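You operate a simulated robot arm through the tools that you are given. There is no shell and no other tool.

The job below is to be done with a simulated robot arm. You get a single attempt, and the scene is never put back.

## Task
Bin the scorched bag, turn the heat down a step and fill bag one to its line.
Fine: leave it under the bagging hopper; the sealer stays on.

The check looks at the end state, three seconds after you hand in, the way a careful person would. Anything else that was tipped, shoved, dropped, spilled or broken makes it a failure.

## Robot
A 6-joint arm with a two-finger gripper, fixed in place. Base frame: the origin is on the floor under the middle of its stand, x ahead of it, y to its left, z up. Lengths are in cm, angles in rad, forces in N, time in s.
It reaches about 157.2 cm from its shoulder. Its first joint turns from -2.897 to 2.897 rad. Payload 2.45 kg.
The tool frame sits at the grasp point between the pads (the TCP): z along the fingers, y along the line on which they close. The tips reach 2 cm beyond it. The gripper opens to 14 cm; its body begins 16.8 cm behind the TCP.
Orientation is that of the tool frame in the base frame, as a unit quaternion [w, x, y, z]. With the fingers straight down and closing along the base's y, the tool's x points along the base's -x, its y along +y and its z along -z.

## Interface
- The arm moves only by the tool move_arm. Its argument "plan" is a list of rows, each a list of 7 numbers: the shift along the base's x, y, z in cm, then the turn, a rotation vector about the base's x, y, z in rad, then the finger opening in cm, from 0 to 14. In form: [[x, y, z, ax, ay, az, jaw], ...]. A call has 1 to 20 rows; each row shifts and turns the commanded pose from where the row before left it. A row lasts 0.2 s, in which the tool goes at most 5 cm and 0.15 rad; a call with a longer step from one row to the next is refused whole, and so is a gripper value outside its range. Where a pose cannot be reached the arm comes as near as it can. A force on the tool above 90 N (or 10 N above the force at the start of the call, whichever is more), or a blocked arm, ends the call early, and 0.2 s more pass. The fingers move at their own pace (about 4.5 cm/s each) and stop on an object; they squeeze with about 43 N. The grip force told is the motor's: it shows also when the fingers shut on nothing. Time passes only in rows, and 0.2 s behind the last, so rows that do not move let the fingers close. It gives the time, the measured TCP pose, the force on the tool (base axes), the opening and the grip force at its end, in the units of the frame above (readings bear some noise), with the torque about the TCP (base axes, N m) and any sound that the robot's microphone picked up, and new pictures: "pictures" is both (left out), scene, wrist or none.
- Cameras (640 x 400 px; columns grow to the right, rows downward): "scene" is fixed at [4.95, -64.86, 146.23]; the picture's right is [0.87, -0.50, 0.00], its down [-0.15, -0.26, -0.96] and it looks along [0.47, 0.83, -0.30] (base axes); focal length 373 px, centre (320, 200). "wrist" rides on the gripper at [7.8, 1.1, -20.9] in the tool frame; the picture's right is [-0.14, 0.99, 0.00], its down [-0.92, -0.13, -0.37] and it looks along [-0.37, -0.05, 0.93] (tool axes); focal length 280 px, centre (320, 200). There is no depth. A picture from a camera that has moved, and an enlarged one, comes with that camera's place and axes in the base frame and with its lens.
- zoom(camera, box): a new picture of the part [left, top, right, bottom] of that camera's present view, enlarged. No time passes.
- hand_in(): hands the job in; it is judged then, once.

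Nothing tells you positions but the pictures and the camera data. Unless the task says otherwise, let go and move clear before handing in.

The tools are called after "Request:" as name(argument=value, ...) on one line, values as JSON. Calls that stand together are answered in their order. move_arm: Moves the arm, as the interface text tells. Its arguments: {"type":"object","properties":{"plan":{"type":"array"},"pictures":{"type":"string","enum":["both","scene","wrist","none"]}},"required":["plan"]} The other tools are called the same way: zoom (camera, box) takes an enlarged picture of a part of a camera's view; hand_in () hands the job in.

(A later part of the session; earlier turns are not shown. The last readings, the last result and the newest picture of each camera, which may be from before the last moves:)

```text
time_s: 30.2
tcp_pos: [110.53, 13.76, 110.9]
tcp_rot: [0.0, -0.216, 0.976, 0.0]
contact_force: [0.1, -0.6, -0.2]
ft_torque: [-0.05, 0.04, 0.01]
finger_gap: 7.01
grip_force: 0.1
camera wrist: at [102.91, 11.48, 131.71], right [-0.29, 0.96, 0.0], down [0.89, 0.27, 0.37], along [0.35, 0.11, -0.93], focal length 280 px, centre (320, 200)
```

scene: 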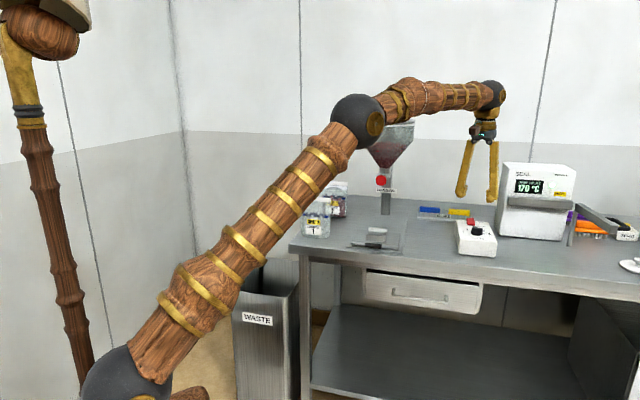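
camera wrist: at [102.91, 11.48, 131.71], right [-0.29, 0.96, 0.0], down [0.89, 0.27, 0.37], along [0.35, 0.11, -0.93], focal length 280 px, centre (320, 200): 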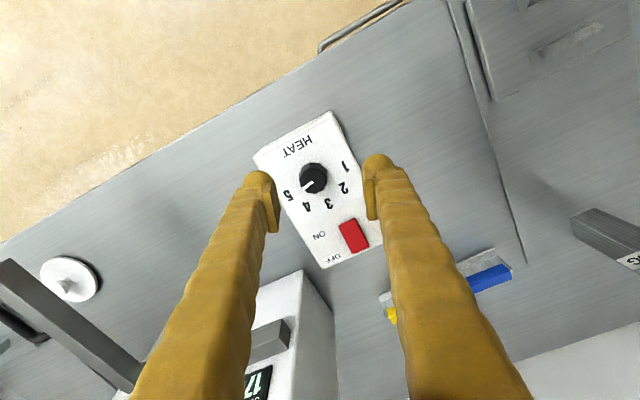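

Request:
zoom(camera="wrist", box=[288, 158, 338, 198])

```text
10.00 times, centred on (313, 178) of wrist
camera zoom: at [102.91, 11.48, 131.71], right [-0.29, 0.96, 0.0], down [0.89, 0.27, 0.37], along [0.35, 0.11, -0.93], focal length 2804 px, centre (390, 420)
```

zoom: 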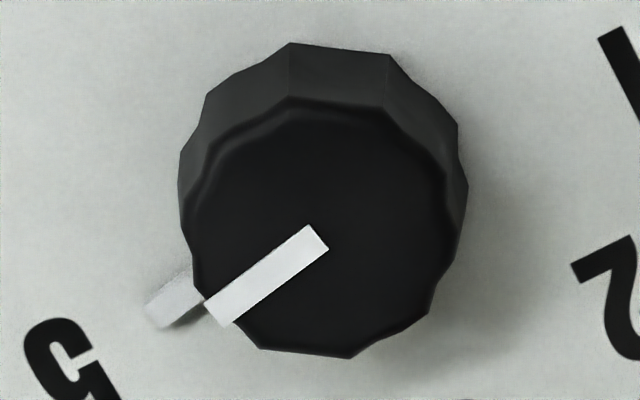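

Request:
move_arm(plan=[[1.6, 0.05, -1, 0, 0, 0, 6], [1.67, 0.05, -2, 0, 0, 0, 6], [0, 0, -3, 0, 0, 0, 6], [0, 0, -3, 0, 0, 0, 6], [0, 0, 0, 0, 0, 0, 6]])

```text
time_s: 31.4
tcp_pos: [113.6, 14.07, 101.87]
tcp_rot: [0.0, -0.217, 0.976, 0.0]
contact_force: [0.1, -0.5, 0.3]
ft_torque: [0.0, -0.01, 0.02]
finger_gap: 6.02
grip_force: 0.0
camera wrist: at [106.18, 11.78, 122.78], right [-0.29, 0.96, 0.0], down [0.89, 0.27, 0.37], along [0.35, 0.11, -0.93], focal length 280 px, centre (320, 200)
```

scene: 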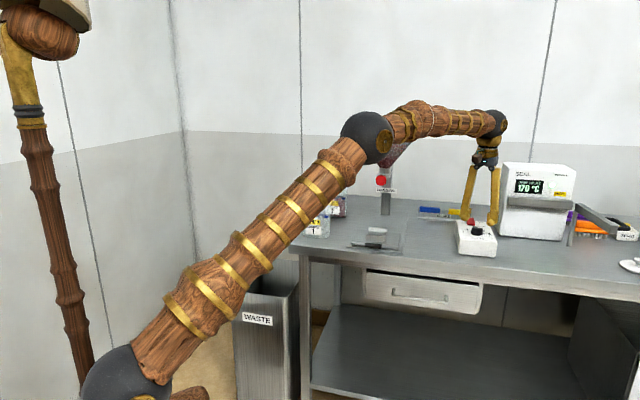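
wrist: 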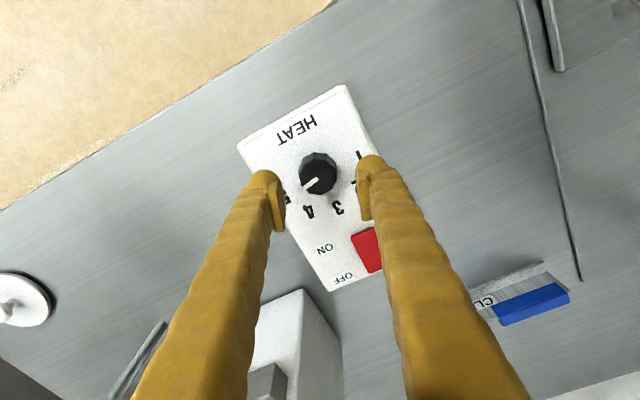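

Request:
zoom(camera="wrist", box=[260, 130, 390, 230])

Request:
zoom(camera="scene", box=[440, 150, 540, 260])

```text
4.00 times, centred on (325, 180) of wrist
camera zoom: at [106.18, 11.78, 122.78], right [-0.29, 0.96, 0.0], down [0.89, 0.27, 0.37], along [0.35, 0.11, -0.93], focal length 1122 px, centre (300, 280)
```

zoom: 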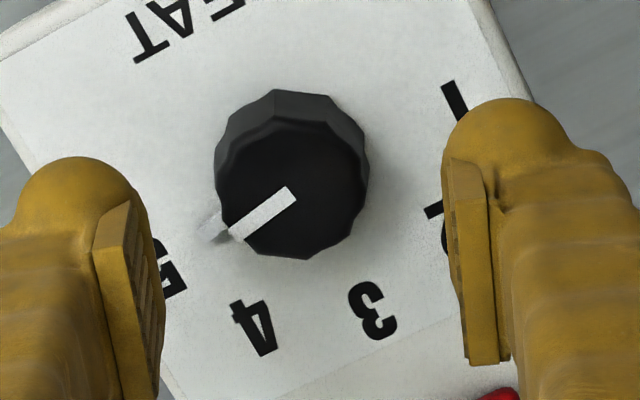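

```text
3.64 times, centred on (490, 205) of scene
camera zoom: at [4.95, -64.86, 146.23], right [0.87, -0.5, 0.0], down [-0.15, -0.26, -0.96], along [0.47, 0.83, -0.3], focal length 1358 px, centre (-298, 182)
```

zoom: 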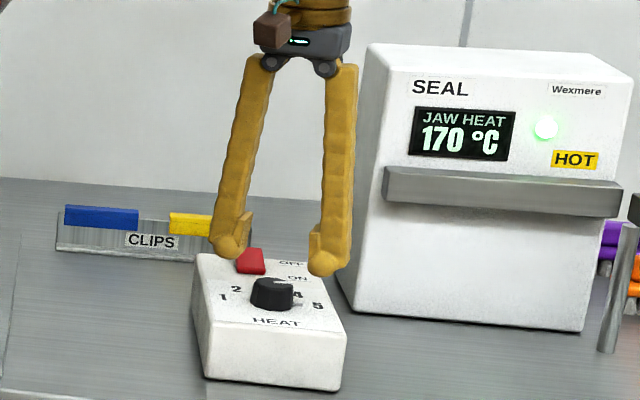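

Request:
move_arm(plan=[[0.2, -0.15, -2.0, 0, 0, 0, 6], [0, 0, -2.0, 0, 0, 0, 6], [0, 0, 0, 0, 0, 0, 6]])

```text
time_s: 32.2
tcp_pos: [113.96, 13.91, 97.91]
tcp_rot: [0.0, -0.217, 0.976, -0.001]
contact_force: [0.6, -1.3, 4.6]
ft_torque: [0.03, 0.05, -0.03]
finger_gap: 6.0
grip_force: 0.0
camera wrist: at [106.44, 11.59, 118.75], right [-0.29, 0.96, 0.0], down [0.89, 0.27, 0.37], along [0.35, 0.11, -0.93], focal length 280 px, centre (320, 200)
```

scene: 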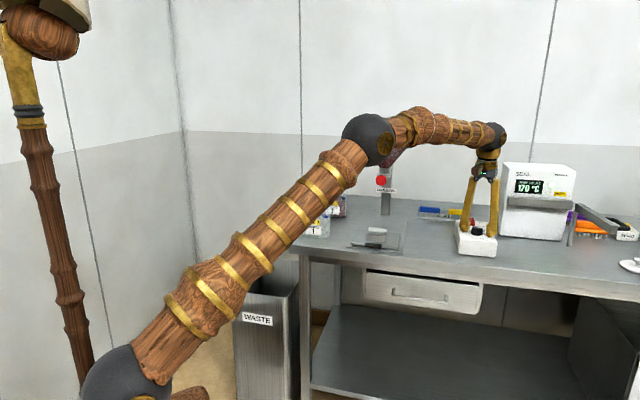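
wrist: 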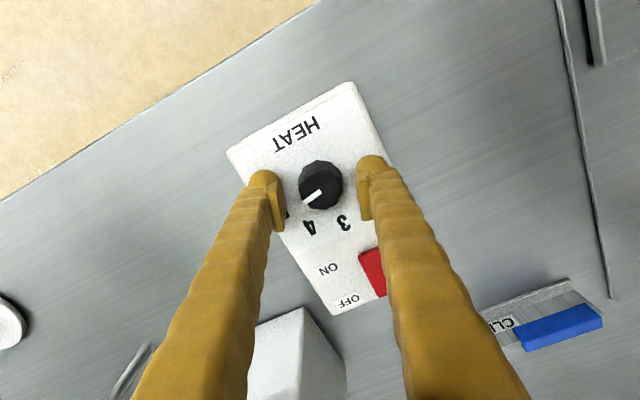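

The fingertips are just touching the box face, so I'll lift a hair, then close on the knob.

Request:
move_arm(plan=[[-0.05, 0, 0.35, 0, 0, 0, 6], [0, 0, 0, 0, 0, 0, 5], [0, 0, 0, 0, 0, 0, 3], [0, 0, 0, 0, 0, 0, 2], [0, 0, 0, 0, 0, 0, 2], [0, 0, 0, 0, 0, 0, 2]])

```text
time_s: 33.6
tcp_pos: [113.85, 14.0, 98.32]
tcp_rot: [0.0, -0.218, 0.976, 0.0]
contact_force: [-13.7, 17.1, -2.0]
ft_torque: [0.17, 0.19, -0.07]
finger_gap: 3.48
grip_force: 45.3
camera wrist: at [106.38, 11.66, 119.09], right [-0.3, 0.96, 0.0], down [0.89, 0.27, 0.37], along [0.35, 0.11, -0.93], focal length 280 px, centre (320, 200)
```

scene: 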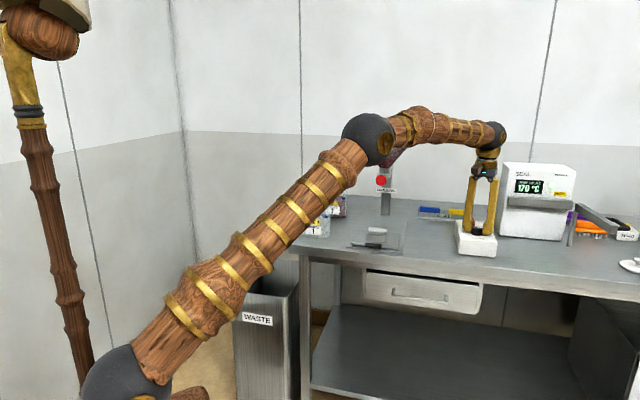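
wrist: 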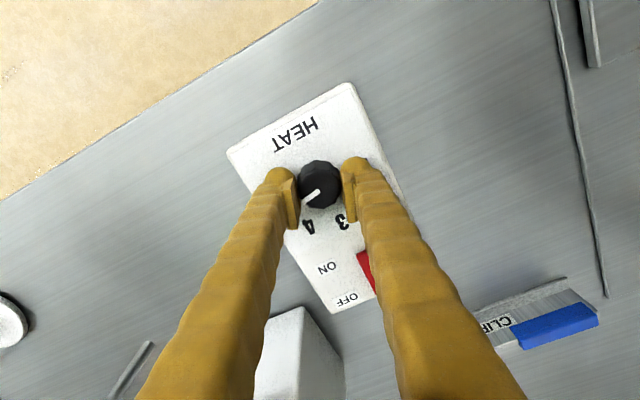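

Request:
move_arm(plan=[[-0.06, 0.14, 0, 0, 0, 0, 2], [0, 0, 0, 0, 0, 0, 2]], pictures="none")

```text
time_s: 34.2
tcp_pos: [113.92, 13.96, 98.24]
tcp_rot: [0.0, -0.216, 0.976, 0.0]
contact_force: [-10.1, 2.4, 0.6]
ft_torque: [-0.03, 0.12, 0.05]
finger_gap: 3.44
grip_force: 45.2
```

Request:
move_arm(plan=[[-0.05, 0, 0, 0, 0, 0.1163, 2], [0, 0, 0, 0, 0, 0.1163, 2], [0, 0, 0, 0, 0, 0.1163, 2], [0, 0, 0, 0, 0, 0.1163, 2], [0, 0, 0, 0, 0, 0.1163, 2], [0, 0, 0, 0, 0, 0.1163, 2], [0, 0, 0, 0, 0, 0, 2]])

Request:
zoom(camera="scene", box=[440, 150, 580, 260])

Request:
zoom(camera="wrist", box=[260, 130, 390, 230])

```text
time_s: 35.8
tcp_pos: [113.56, 13.9, 98.19]
tcp_rot: [-0.003, -0.538, 0.843, 0.001]
contact_force: [-75.6, 24.2, -10.2]
ft_torque: [1.32, -0.09, -0.16]
finger_gap: 3.46
grip_force: 44.7
camera wrist: at [109.46, 7.33, 119.12], right [-0.84, 0.54, 0.0], down [0.51, 0.78, 0.36], along [0.19, 0.31, -0.93], focal length 280 px, centre (320, 200)
```

scene: 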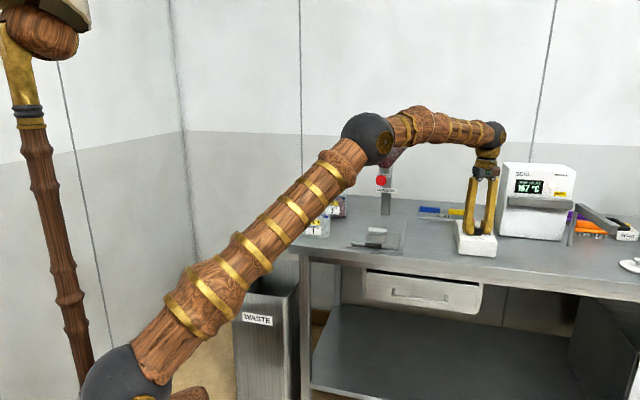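
wrist: 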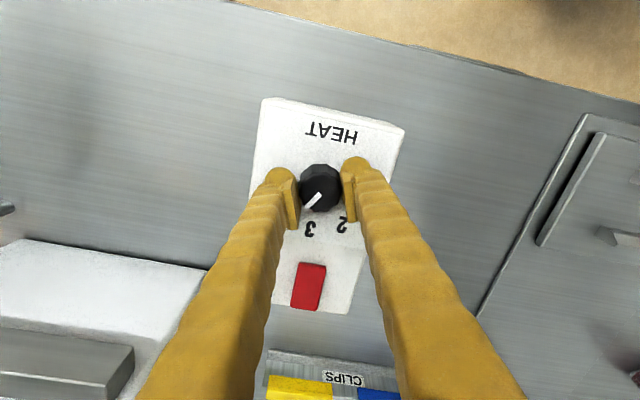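

```text
3.64 times, centred on (510, 205) of scene
camera zoom: at [4.95, -64.86, 146.23], right [0.87, -0.5, 0.0], down [-0.15, -0.26, -0.96], along [0.47, 0.83, -0.3], focal length 1358 px, centre (-371, 182)
```

zoom: 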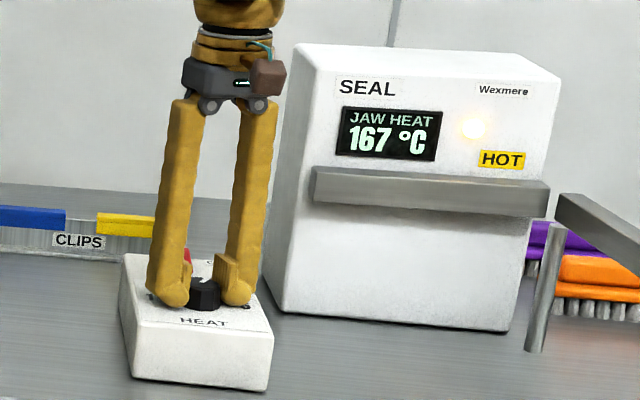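

```text
4.00 times, centred on (325, 180) of wrist
camera zoom: at [109.46, 7.33, 119.12], right [-0.84, 0.54, 0.0], down [0.51, 0.78, 0.36], along [0.19, 0.31, -0.93], focal length 1122 px, centre (300, 280)
```

zoom: 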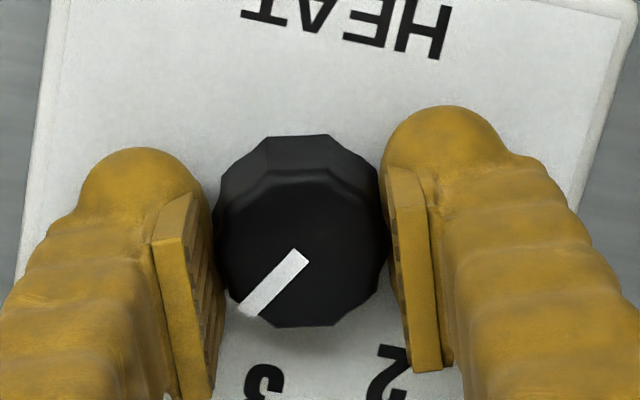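

The display is already falling (167 °C). I'll release the knob, rise a little and read the dial.

Request:
move_arm(plan=[[0, 0, 0, 0, 0, 0, 4], [0, 0, 0, 0, 0, 0, 6.5], [0, 0, 0, 0, 0, 0, 6.5], [0, 0, 0, 0, 0, 0, 6.5], [0, 0, 2, 0, 0, 0, 6.5], [0, 0, 3, 0, 0, 0, 6.5], [0, 0, 3, 0, 0, 0, 6.5], [0, 0, 3, 0, 0, 0, 6.5], [0, 0, 0, 0, 0, 0, 6.5]])

Request:
zoom(camera="wrist", box=[270, 120, 370, 220])

Request:
zoom(camera="scene", box=[440, 150, 580, 260])

```text
time_s: 37.8
tcp_pos: [113.91, 13.96, 109.36]
tcp_rot: [0.0, -0.537, 0.844, 0.0]
contact_force: [-0.3, 0.3, 0.5]
ft_torque: [0.01, 0.02, -0.02]
finger_gap: 6.53
grip_force: 0.0
camera wrist: at [109.63, 7.3, 130.12], right [-0.84, 0.54, 0.0], down [0.51, 0.78, 0.37], along [0.2, 0.31, -0.93], focal length 280 px, centre (320, 200)
```

scene: 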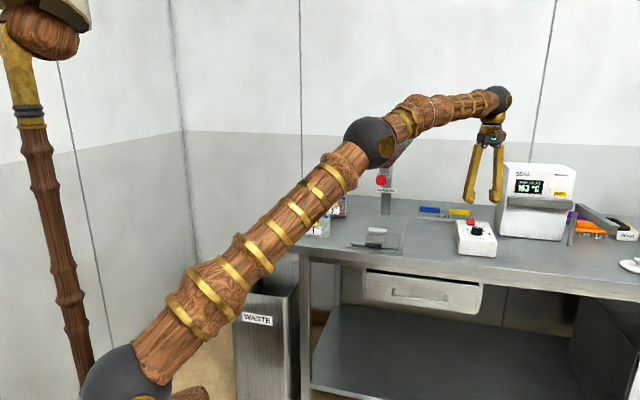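
wrist: 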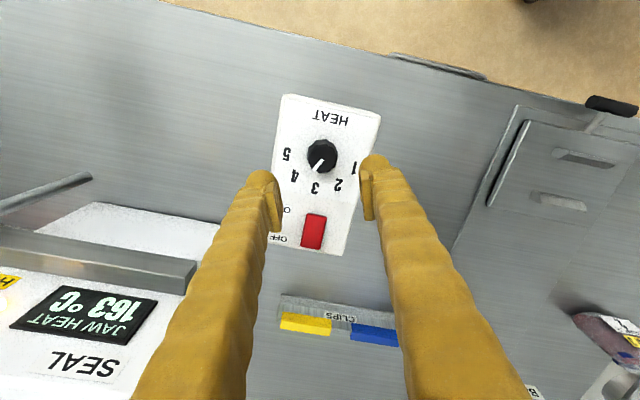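

```text
4.00 times, centred on (320, 170) of wrist
camera zoom: at [109.63, 7.3, 130.12], right [-0.84, 0.54, 0.0], down [0.51, 0.78, 0.37], along [0.2, 0.31, -0.93], focal length 1122 px, centre (320, 320)
```

zoom: 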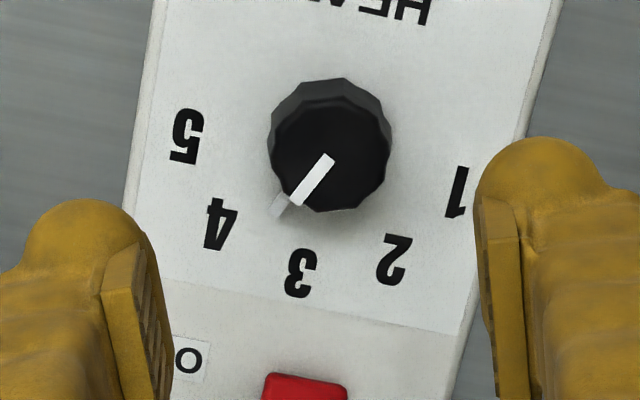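

```text
3.64 times, centred on (510, 205) of scene
camera zoom: at [4.95, -64.86, 146.23], right [0.87, -0.5, 0.0], down [-0.15, -0.26, -0.96], along [0.47, 0.83, -0.3], focal length 1358 px, centre (-371, 182)
```

zoom: 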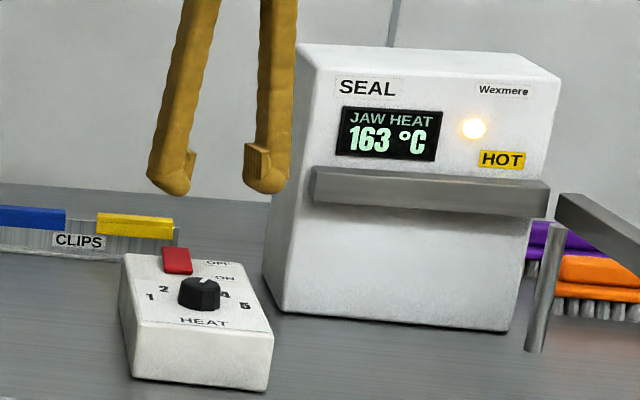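

Request:
zoom(camera="wrist", box=[297, 132, 347, 182])

Request:
zoom(camera="scene", box=[452, 212, 500, 242])

```text
8.00 times, centred on (322, 157) of wrist
camera zoom: at [109.63, 7.3, 130.12], right [-0.84, 0.54, 0.0], down [0.51, 0.78, 0.37], along [0.2, 0.31, -0.93], focal length 2243 px, centre (304, 544)
```

zoom: 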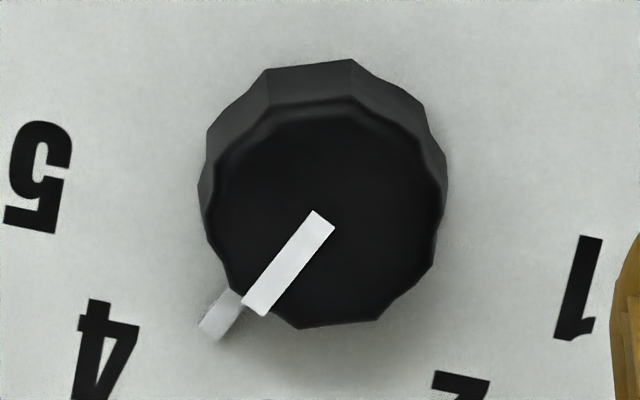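

```text
13.33 times, centred on (476, 227) of scene
camera zoom: at [4.95, -64.86, 146.23], right [0.87, -0.5, 0.0], down [-0.15, -0.26, -0.96], along [0.47, 0.83, -0.3], focal length 4979 px, centre (-1760, -160)
```

zoom: 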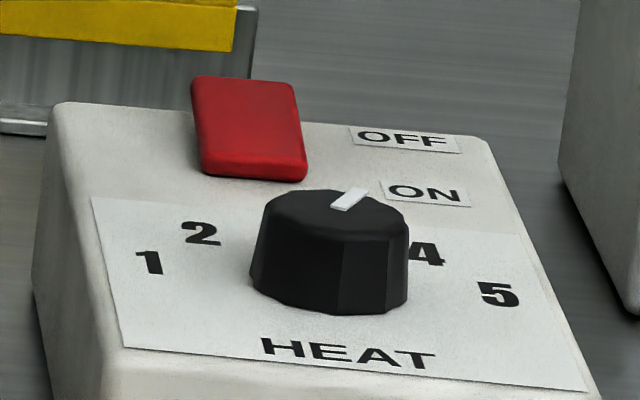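

The knob slipped to match the finger pads while closing, so the pointer now sits about 16° past 4. I'll re-grip at this same angle and turn it back by that amount.

Request:
move_arm(plan=[[-0.29, -0.04, -3, 0, 0, 0, 6.5], [0, 0, -3, 0, 0, 0, 6.5], [0, 0, -3, 0, 0, 0, 6.5], [0, 0, -2, 0, 0, 0, 6.5], [0, 0, 0, 0, 0, 0, 5], [0, 0, 0, 0, 0, 0, 3], [0, 0, 0, 0, 0, 0, 2.5], [0, 0, 0, 0, 0, 0, 2.5], [0, 0, 0, 0, 0, 0, 2.5]])

Request:
zoom(camera="wrist", box=[270, 140, 370, 240])

```text
time_s: 39.8
tcp_pos: [113.43, 14.06, 98.19]
tcp_rot: [0.0, -0.536, 0.844, -0.001]
contact_force: [20.8, -2.5, -3.4]
ft_torque: [-0.02, -0.24, 0.03]
finger_gap: 3.38
grip_force: 44.6
camera wrist: at [109.27, 7.39, 119.09], right [-0.84, 0.54, 0.0], down [0.5, 0.78, 0.37], along [0.2, 0.31, -0.93], focal length 280 px, centre (320, 200)
```

scene: 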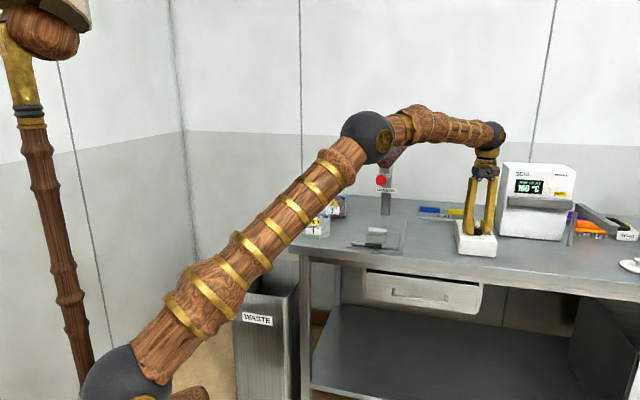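
wrist: 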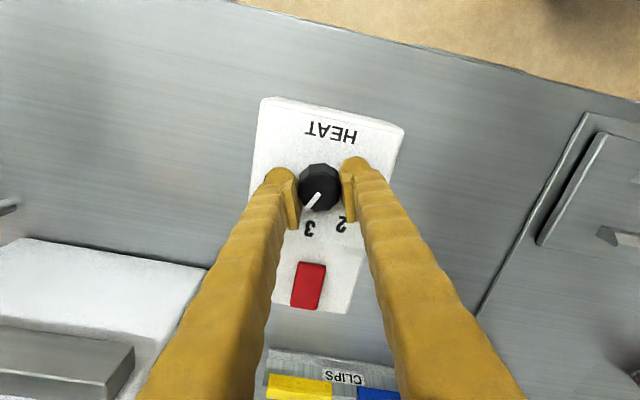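

```text
4.00 times, centred on (320, 190) of wrist
camera zoom: at [109.27, 7.39, 119.09], right [-0.84, 0.54, 0.0], down [0.5, 0.78, 0.37], along [0.2, 0.31, -0.93], focal length 1122 px, centre (320, 240)
```

zoom: 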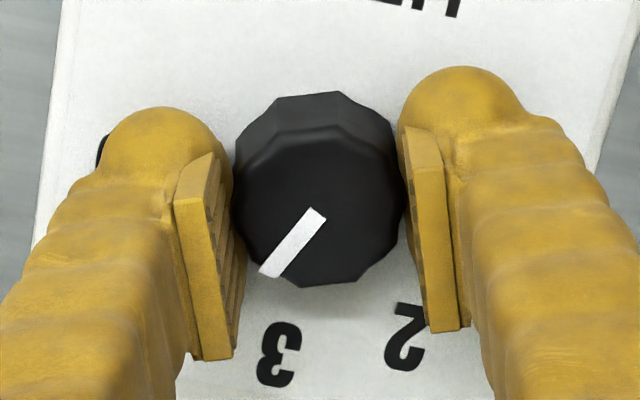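

Request:
move_arm(plan=[[0.08, -0.03, 0, 0, 0, -0.0923, 2.5], [0, 0, 0, 0, 0, -0.0923, 2.5], [0, 0, 0, 0, 0, -0.0923, 2.5], [0, 0, 0, 0, 0, 0, 2.5], [0, 0, 0, 0, 0, 0, 2.5]])

Request:
zoom(camera="wrist", box=[270, 140, 370, 240])

```text
time_s: 41.0
tcp_pos: [113.53, 14.02, 98.21]
tcp_rot: [0.001, -0.415, 0.91, 0.0]
contact_force: [11.7, 6.3, -8.5]
ft_torque: [0.11, -0.12, 0.0]
finger_gap: 3.36
grip_force: 44.9
camera wrist: at [107.7, 8.77, 119.1], right [-0.66, 0.75, 0.0], down [0.7, 0.61, 0.37], along [0.28, 0.24, -0.93], focal length 280 px, centre (320, 200)
```

scene: 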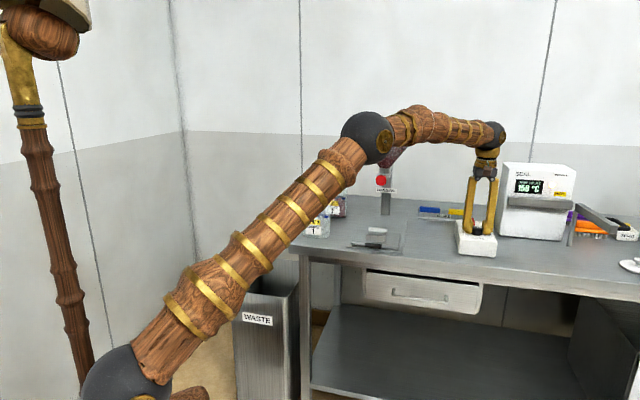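
wrist: 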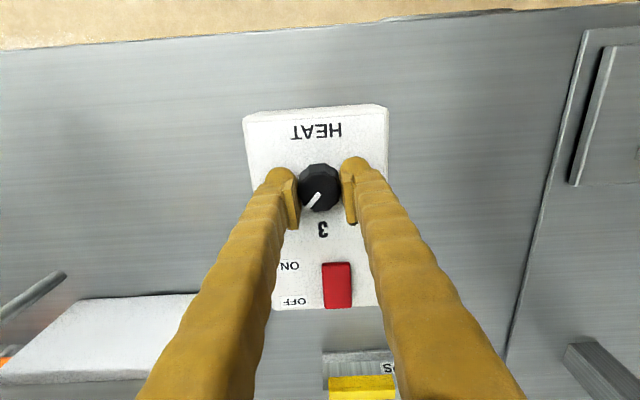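

```text
4.00 times, centred on (320, 190) of wrist
camera zoom: at [107.7, 8.77, 119.1], right [-0.66, 0.75, 0.0], down [0.7, 0.61, 0.37], along [0.28, 0.24, -0.93], focal length 1122 px, centre (320, 240)
```

zoom: 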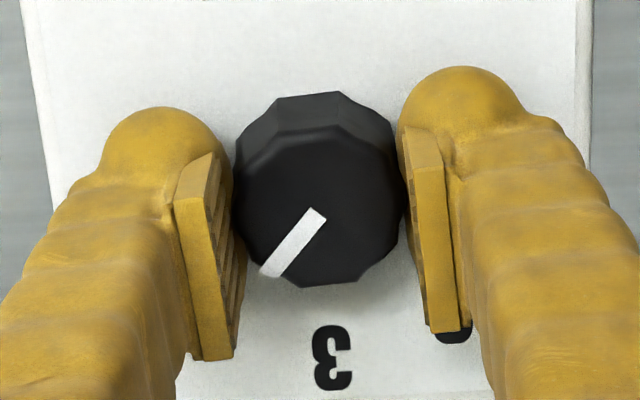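

The knob moved with the grip. I'll release, rise and check the pointer against the 4.

Request:
move_arm(plan=[[0, 0, 0, 0, 0, 0, 4], [0, 0, 0, 0, 0, 0, 6.5], [0, 0, 0, 0, 0, 0, 6.5], [0, 0, 0, 0, 0, 0, 6.5], [0, 0, 2, 0, 0, 0, 6.5], [0, 0, 3, 0, 0, 0, 6.5], [0, 0, 3, 0, 0, 0, 6.5], [0, 0, 3, 0, 0, 0, 6.5], [0, 0, 0, 0, 0, 0, 6.5]])

Request:
zoom(camera="wrist", box=[270, 120, 370, 220])

Request:
zoom(camera="scene", box=[440, 150, 580, 260])

Request:
zoom(camera="wrist", box=[297, 132, 347, 182])

```text
time_s: 43.0
tcp_pos: [113.67, 13.86, 109.23]
tcp_rot: [0.0, -0.416, 0.909, 0.001]
contact_force: [0.7, -0.2, -0.8]
ft_torque: [0.01, -0.01, -0.02]
finger_gap: 6.5
grip_force: 0.1
camera wrist: at [107.73, 8.66, 130.11], right [-0.66, 0.75, 0.0], down [0.7, 0.61, 0.37], along [0.28, 0.24, -0.93], focal length 280 px, centre (320, 200)
```

scene: 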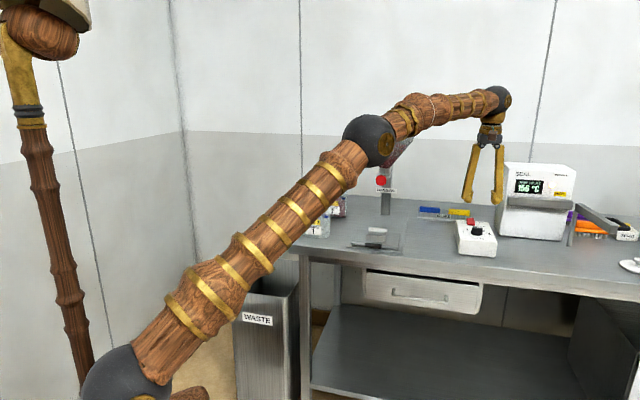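
wrist: 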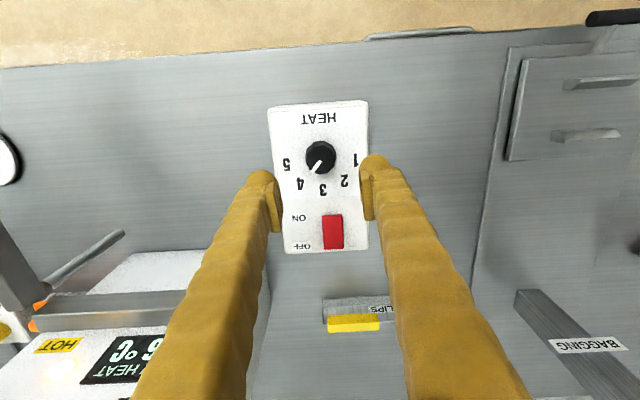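

```text
4.00 times, centred on (320, 170) of wrist
camera zoom: at [107.73, 8.66, 130.11], right [-0.66, 0.75, 0.0], down [0.7, 0.61, 0.37], along [0.28, 0.24, -0.93], focal length 1122 px, centre (320, 320)
```

zoom: 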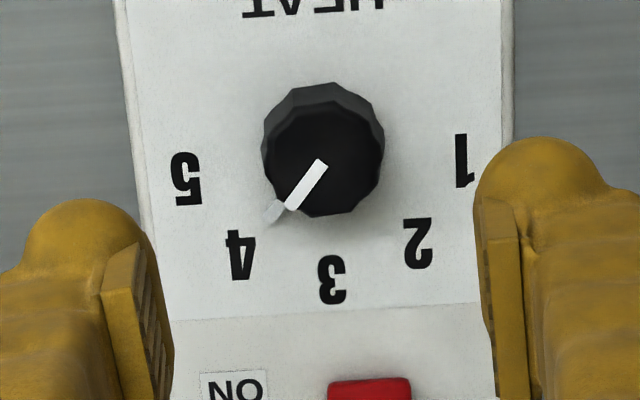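

```text
3.64 times, centred on (510, 205) of scene
camera zoom: at [4.95, -64.86, 146.23], right [0.87, -0.5, 0.0], down [-0.15, -0.26, -0.96], along [0.47, 0.83, -0.3], focal length 1358 px, centre (-371, 182)
```

zoom: 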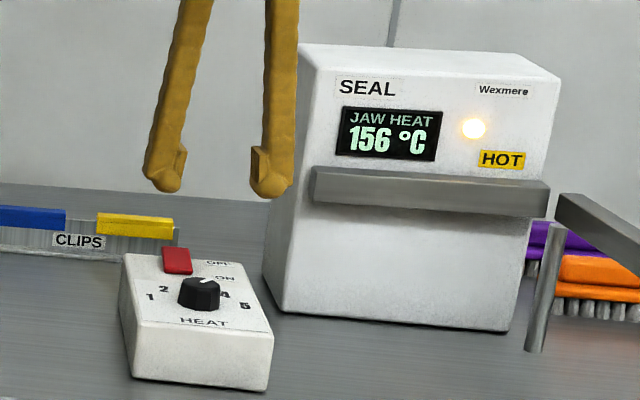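

```text
8.00 times, centred on (322, 157) of wrist
camera zoom: at [107.73, 8.66, 130.11], right [-0.66, 0.75, 0.0], down [0.7, 0.61, 0.37], along [0.28, 0.24, -0.93], focal length 2243 px, centre (304, 544)
```

zoom: 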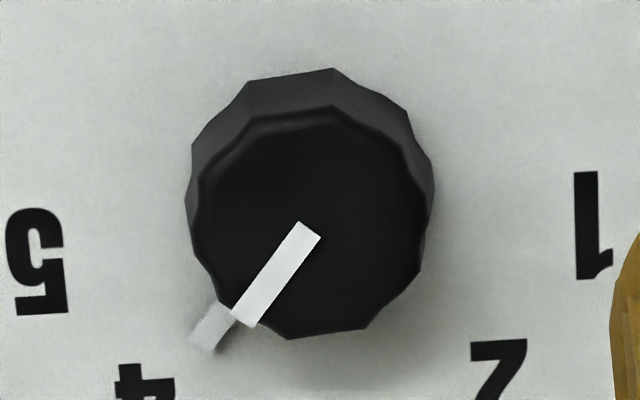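

The pointer now lines up with 4, the sealer is still on and its heat is falling. Next comes bag 1: I'll retreat and turn the gripper so it closes across the bag's thickness.

Request:
move_arm(plan=[[-1, 0, 4.5, 0, 0, 0, 6.5], [-1, 0, 4.5, 0, 0, 0, 6.5], [-1, 0, 4.5, 0, 0, 0, 6.5], [-3.5, 2.2, 0, 0, 0, -0.117, 6.5], [-3.5, 2.2, 0, 0, 0, -0.117, 6.5], [-3.5, 2.2, 0, 0, 0, -0.117, 6.5], [-3.5, 2.2, 0, 0, 0, -0.117, 6.5], [-3.5, 2.2, 0, 0, 0, -0.117, 6.5], [-3.5, 2.2, 0, 0, 0, -0.117, 6.5], [-3.5, 2.2, 0, 0, 0, -0.117, 6.5], [-3.5, 2.2, 0, 0, 0, -0.117, 6.5], [-3.5, 2.2, 0, 0, 0, -0.117, 6.5], [-3.5, 2.2, 0, 0, 0, -0.117, 6.5], [-3.5, 2.2, 0, 0, 0, -0.117, 6.5], [-3.5, 2.2, 0, 0, 0, -0.117, 6.5], [-3.5, 2.2, 0, 0, 0, -0.117, 6.5], [-3.5, 2.2, 0, 0, 0, -0.117, 6.5], [0, 0, 0, 0, 0, 0, 6.5]])

```text
time_s: 46.8
tcp_pos: [61.72, 44.8, 122.78]
tcp_rot: [0.0, 0.38, 0.925, 0.0]
contact_force: [-1.2, 0.8, -0.5]
ft_torque: [0.05, -0.02, 0.0]
finger_gap: 6.5
grip_force: 0.2
camera wrist: at [56.95, 51.09, 143.62], right [0.79, 0.61, 0.0], down [0.56, -0.74, 0.37], along [0.22, -0.29, -0.93], focal length 280 px, centre (320, 200)
```

scene: 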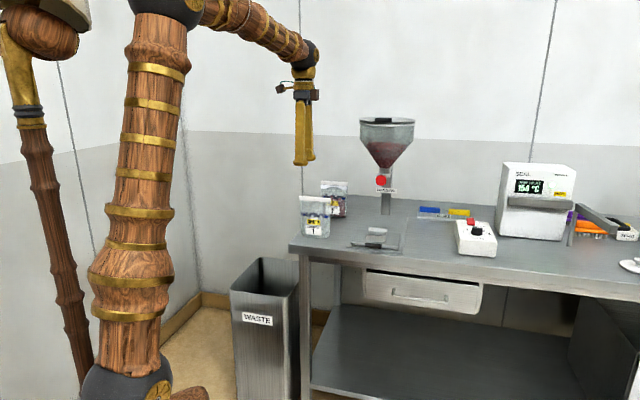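
wrist: 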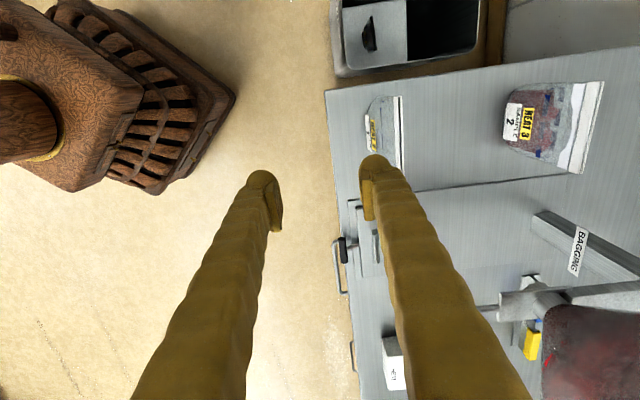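

Request:
move_arm(plan=[[0, 3.0, 0, -0.0926, -0.0926, 0, 6], [0, 3.0, 0, -0.0926, -0.0926, 0, 6], [0, 3.0, -2, -0.0926, -0.0926, 0, 5], [0, 3.0, -3, -0.0926, -0.0926, 0, 5], [0.2, 3.2, -3, -0.0926, -0.0926, 0, 5], [0, 0, -3, -0.0926, -0.0926, 0, 5], [0, 0, 0, 0, 0, 0, 5]])

Request:
zoom(camera="scene", box=[260, 130, 380, 250])

```text
time_s: 48.4
tcp_pos: [61.79, 60.06, 111.66]
tcp_rot: [0.354, 0.351, 0.855, -0.147]
contact_force: [-0.1, 0.4, 0.4]
ft_torque: [0.02, -0.01, 0.02]
finger_gap: 4.99
grip_force: 0.1
camera wrist: at [48.1, 75.19, 120.83], right [0.77, 0.64, 0.09], down [0.19, -0.36, 0.91], along [0.61, -0.68, -0.4], focal length 280 px, centre (320, 200)
```

scene: 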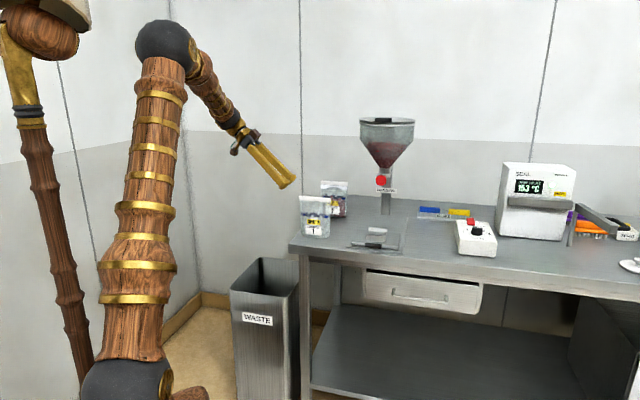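
wrist: 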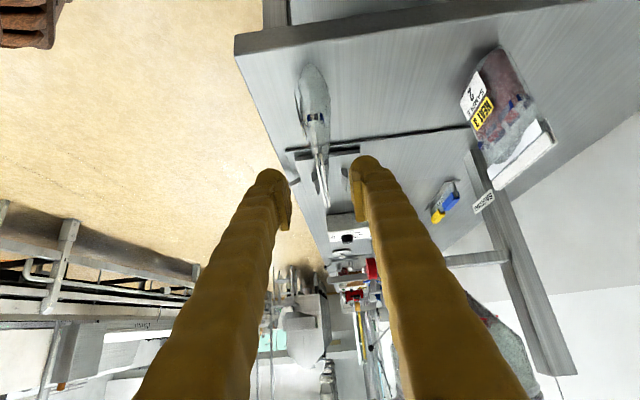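

```text
3.33 times, centred on (320, 190) of scene
camera zoom: at [4.95, -64.86, 146.23], right [0.87, -0.5, 0.0], down [-0.15, -0.26, -0.96], along [0.47, 0.83, -0.3], focal length 1245 px, centre (320, 233)
```

zoom: 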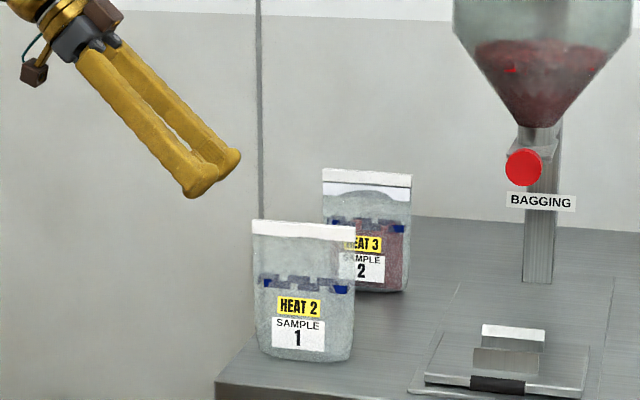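

Request:
zoom(camera="wrist", box=[250, 50, 400, 230])

```text
2.22 times, centred on (325, 140) of wrist
camera zoom: at [48.1, 75.19, 120.83], right [0.77, 0.64, 0.09], down [0.19, -0.36, 0.91], along [0.61, -0.68, -0.4], focal length 623 px, centre (309, 333)
```

zoom: 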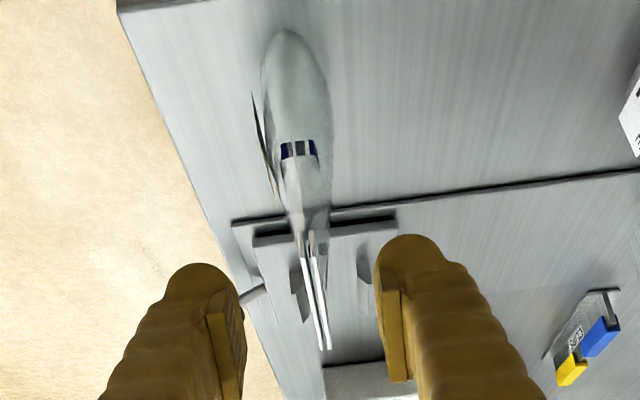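

The lean looks right, with the bag's edge centred between the fingers. I'll advance along the tool axis onto the bag's top-left corner.

Request:
move_arm(plan=[[1.7, -1.69, -2.5, 0, 0, 0, 5], [1.7, -1.69, -2.5, 0, 0, 0, 5], [1.7, -1.69, -2.5, 0, 0, 0, 5], [0, 0, 0, 0, 0, 0, 5]])

Request:
zoom(camera="scene", box=[260, 130, 380, 250])

Request:
zoom(camera="wrist", box=[250, 50, 400, 230])

```text
time_s: 49.4
tcp_pos: [67.21, 55.11, 104.01]
tcp_rot: [0.354, 0.351, 0.854, -0.147]
contact_force: [0.4, -1.0, 0.6]
ft_torque: [0.01, 0.05, -0.04]
finger_gap: 5.01
grip_force: 0.0
camera wrist: at [53.49, 70.18, 113.34], right [0.77, 0.64, 0.09], down [0.19, -0.36, 0.91], along [0.61, -0.68, -0.4], focal length 280 px, centre (320, 200)
```

scene: 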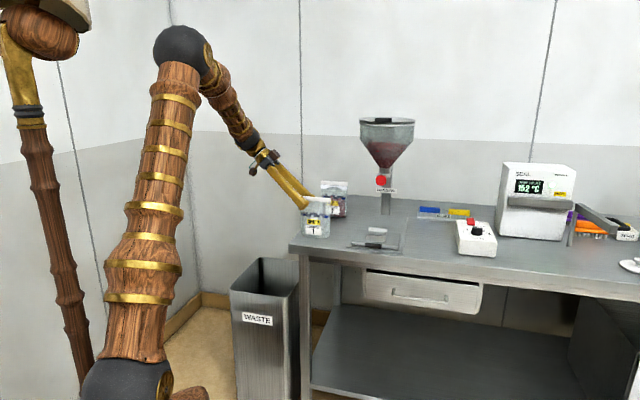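
wrist: 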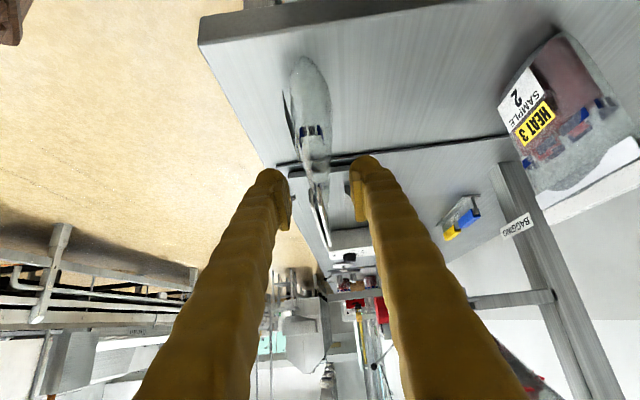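

```text
3.33 times, centred on (320, 190) of scene
camera zoom: at [4.95, -64.86, 146.23], right [0.87, -0.5, 0.0], down [-0.15, -0.26, -0.96], along [0.47, 0.83, -0.3], focal length 1245 px, centre (320, 233)
```

zoom: 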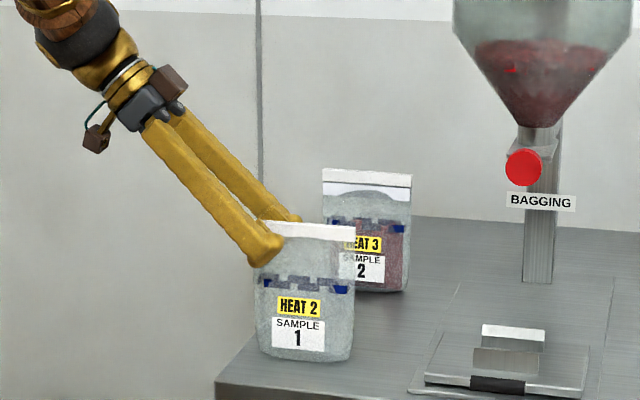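

```text
2.22 times, centred on (325, 140) of wrist
camera zoom: at [53.49, 70.18, 113.34], right [0.77, 0.64, 0.09], down [0.19, -0.36, 0.91], along [0.61, -0.68, -0.4], focal length 623 px, centre (309, 333)
```

zoom: 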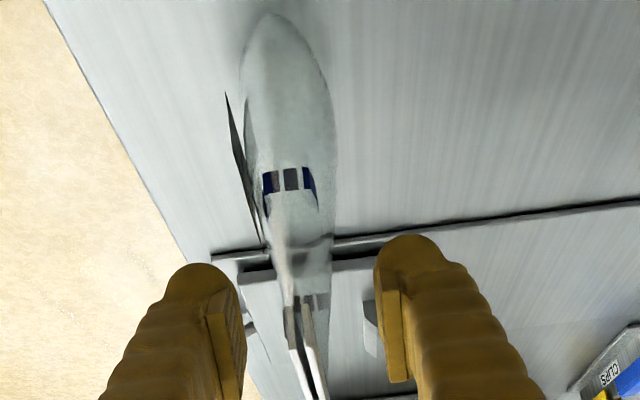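

Request:
move_arm(plan=[[0, 0, 0, 0, 0, 0, 3], [0, 0, 0, 0, 0, 0, 1], [0, 0, 0, 0, 0, 0, 0], [0, 0, 0, 0, 0, 0, 0], [0, 0, 0, 0, 0, 0, 0]])

Request:
zoom(camera="scene", box=[260, 130, 380, 250])

Request:
zoom(camera="wrist", box=[250, 50, 400, 230])

```text
time_s: 50.6
tcp_pos: [67.19, 55.19, 104.23]
tcp_rot: [0.353, 0.351, 0.855, -0.148]
contact_force: [0.6, 0.0, -1.2]
ft_torque: [0.0, 0.0, 0.04]
finger_gap: 1.09
grip_force: 38.2
camera wrist: at [53.47, 70.19, 113.38], right [0.77, 0.64, 0.09], down [0.19, -0.36, 0.91], along [0.61, -0.68, -0.4], focal length 280 px, centre (320, 200)
```

scene: 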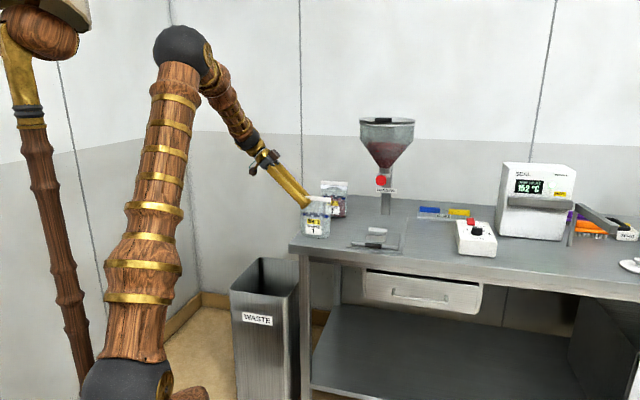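
wrist: 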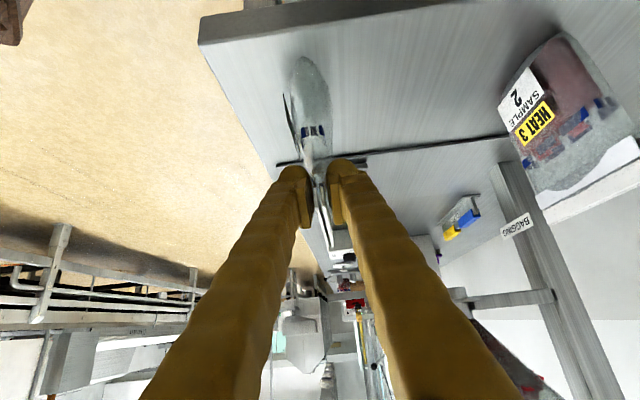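

```text
3.33 times, centred on (320, 190) of scene
camera zoom: at [4.95, -64.86, 146.23], right [0.87, -0.5, 0.0], down [-0.15, -0.26, -0.96], along [0.47, 0.83, -0.3], focal length 1245 px, centre (320, 233)
```

zoom: 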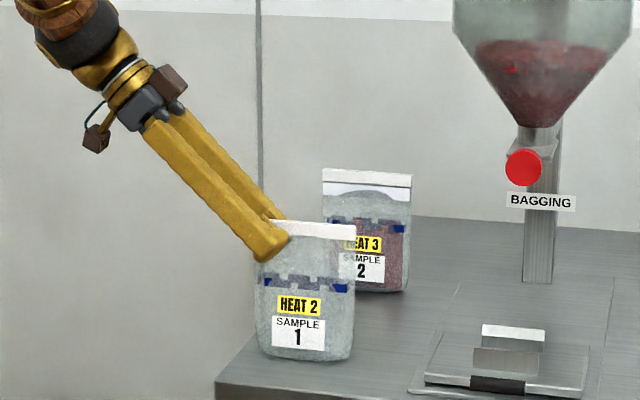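

```text
2.22 times, centred on (325, 140) of wrist
camera zoom: at [53.47, 70.19, 113.38], right [0.77, 0.64, 0.09], down [0.19, -0.36, 0.91], along [0.61, -0.68, -0.4], focal length 623 px, centre (309, 333)
```

zoom: 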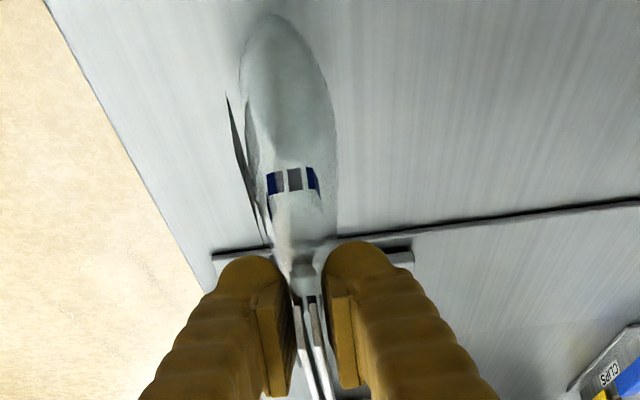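

Bag 1 is held by its corner. I'll lift it about 6 cm.

Request:
move_arm(plan=[[0, 0, 0.7, 0, 0, 0, 0], [0, 0, 1.3, 0, 0, 0, 0], [0, 0, 2, 0, 0, 0, 0], [0, 0, 2, 0, 0, 0, 0], [0, 0, 1, 0, 0, 0, 0], [0, 0, 0, 0, 0, 0, 0]])

Request:
zoom(camera="scene", box=[260, 130, 380, 250])

```text
time_s: 52.0
tcp_pos: [67.09, 54.89, 111.38]
tcp_rot: [0.354, 0.35, 0.855, -0.147]
contact_force: [0.3, 1.2, 0.2]
ft_torque: [0.0, 0.0, 0.0]
finger_gap: 1.11
grip_force: 38.3
camera wrist: at [53.41, 70.0, 120.47], right [0.77, 0.64, 0.09], down [0.19, -0.36, 0.91], along [0.61, -0.68, -0.4], focal length 280 px, centre (320, 200)
```

scene: 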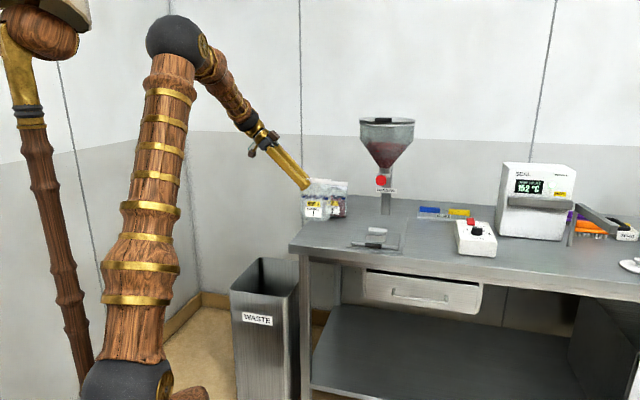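
wrist: 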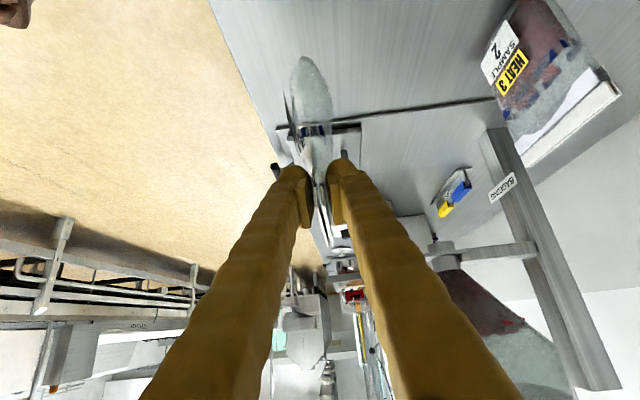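

```text
3.33 times, centred on (320, 190) of scene
camera zoom: at [4.95, -64.86, 146.23], right [0.87, -0.5, 0.0], down [-0.15, -0.26, -0.96], along [0.47, 0.83, -0.3], focal length 1245 px, centre (320, 233)
```

zoom: 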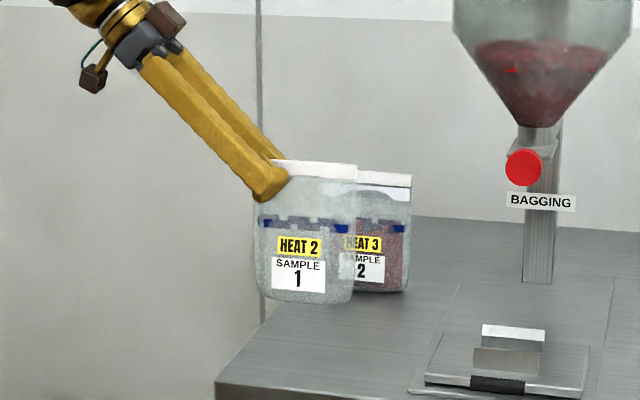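

Request:
move_arm(plan=[[1.5, -1.4, 0, 0, 0, 0, 0], [2.8, -2.65, 0, 0, 0, 0, 0], [2.8, -2.65, 0, 0, 0, 0, 0], [2.8, -2.65, 0, 0, 0, 0, 0], [2.8, -2.65, 0, 0, 0, 0, 0], [2.8, -2.65, 0, 0, 0, 0, 0], [1.8, -1.65, 0, 0, 0, 0, 0], [0, 0, 0, 0, 0, 0, 0]])

Request:
zoom(camera="scene", box=[310, 140, 430, 260])

Request:
zoom(camera="wrist", box=[250, 30, 400, 230])

```text
time_s: 53.8
tcp_pos: [84.18, 38.53, 111.19]
tcp_rot: [0.353, 0.351, 0.854, -0.148]
contact_force: [0.6, 0.0, -0.6]
ft_torque: [0.0, 0.01, 0.02]
finger_gap: 1.11
grip_force: 37.9
camera wrist: at [70.62, 53.6, 120.34], right [0.77, 0.64, 0.09], down [0.19, -0.36, 0.91], along [0.61, -0.68, -0.4], focal length 280 px, centre (320, 200)
```

scene: 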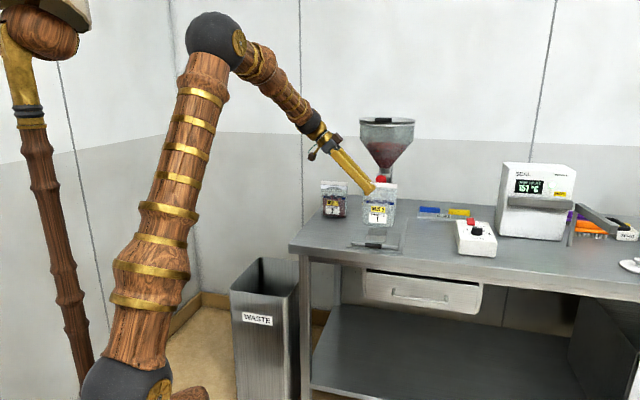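
wrist: 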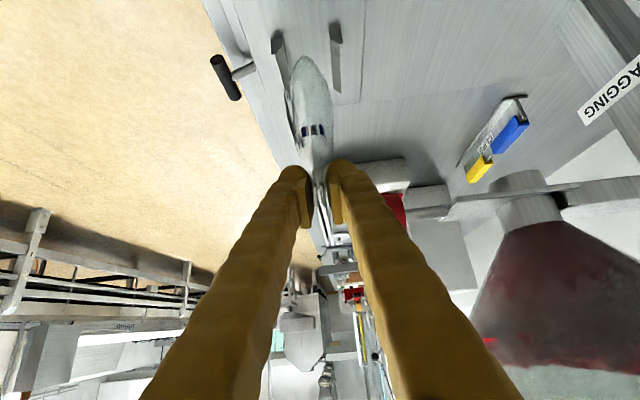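

```text
3.33 times, centred on (370, 200) of scene
camera zoom: at [4.95, -64.86, 146.23], right [0.87, -0.5, 0.0], down [-0.15, -0.26, -0.96], along [0.47, 0.83, -0.3], focal length 1245 px, centre (153, 200)
```

zoom: 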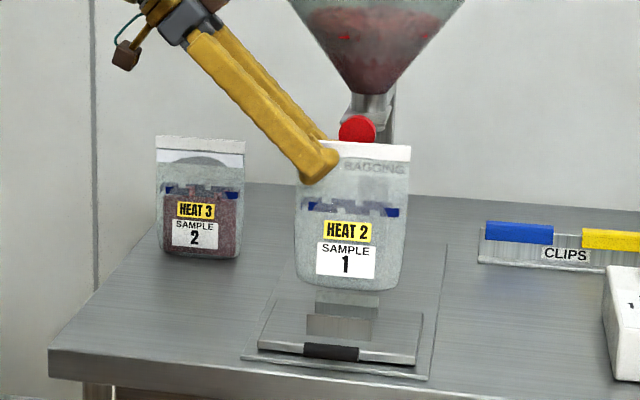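

```text
2.00 times, centred on (325, 130) of wrist
camera zoom: at [70.62, 53.6, 120.34], right [0.77, 0.64, 0.09], down [0.19, -0.36, 0.91], along [0.61, -0.68, -0.4], focal length 561 px, centre (310, 340)
```

zoom: 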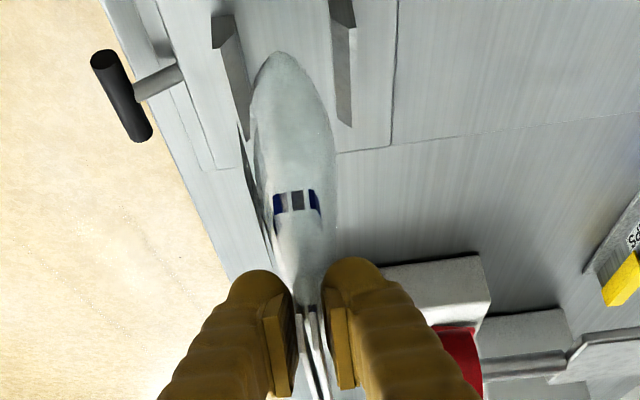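

Request:
zoom(camera="wrist", box=[260, 20, 360, 100])

Request:
zoom(camera="scene", box=[350, 205, 410, 255])

```text
5.00 times, centred on (310, 60) of wrist
camera zoom: at [70.62, 53.6, 120.34], right [0.77, 0.64, 0.09], down [0.19, -0.36, 0.91], along [0.61, -0.68, -0.4], focal length 1402 px, centre (370, 900)
```

zoom: 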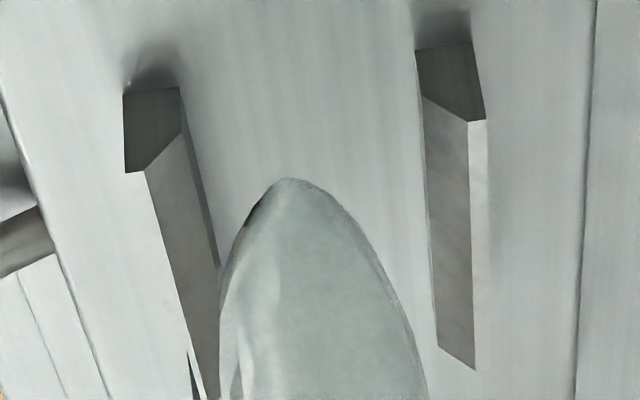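

```text
8.00 times, centred on (380, 230) of scene
camera zoom: at [4.95, -64.86, 146.23], right [0.87, -0.5, 0.0], down [-0.15, -0.26, -0.96], along [0.47, 0.83, -0.3], focal length 2988 px, centre (-160, -40)
```

zoom: 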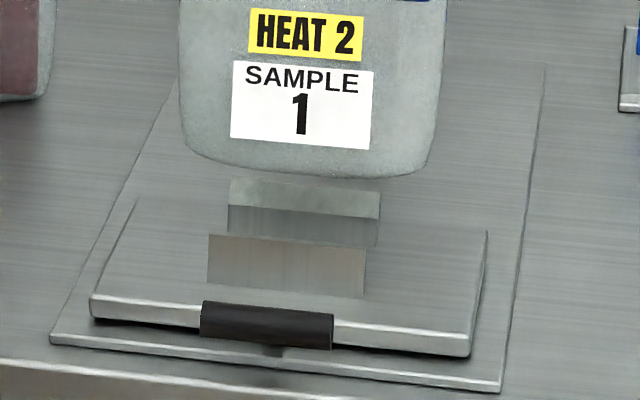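

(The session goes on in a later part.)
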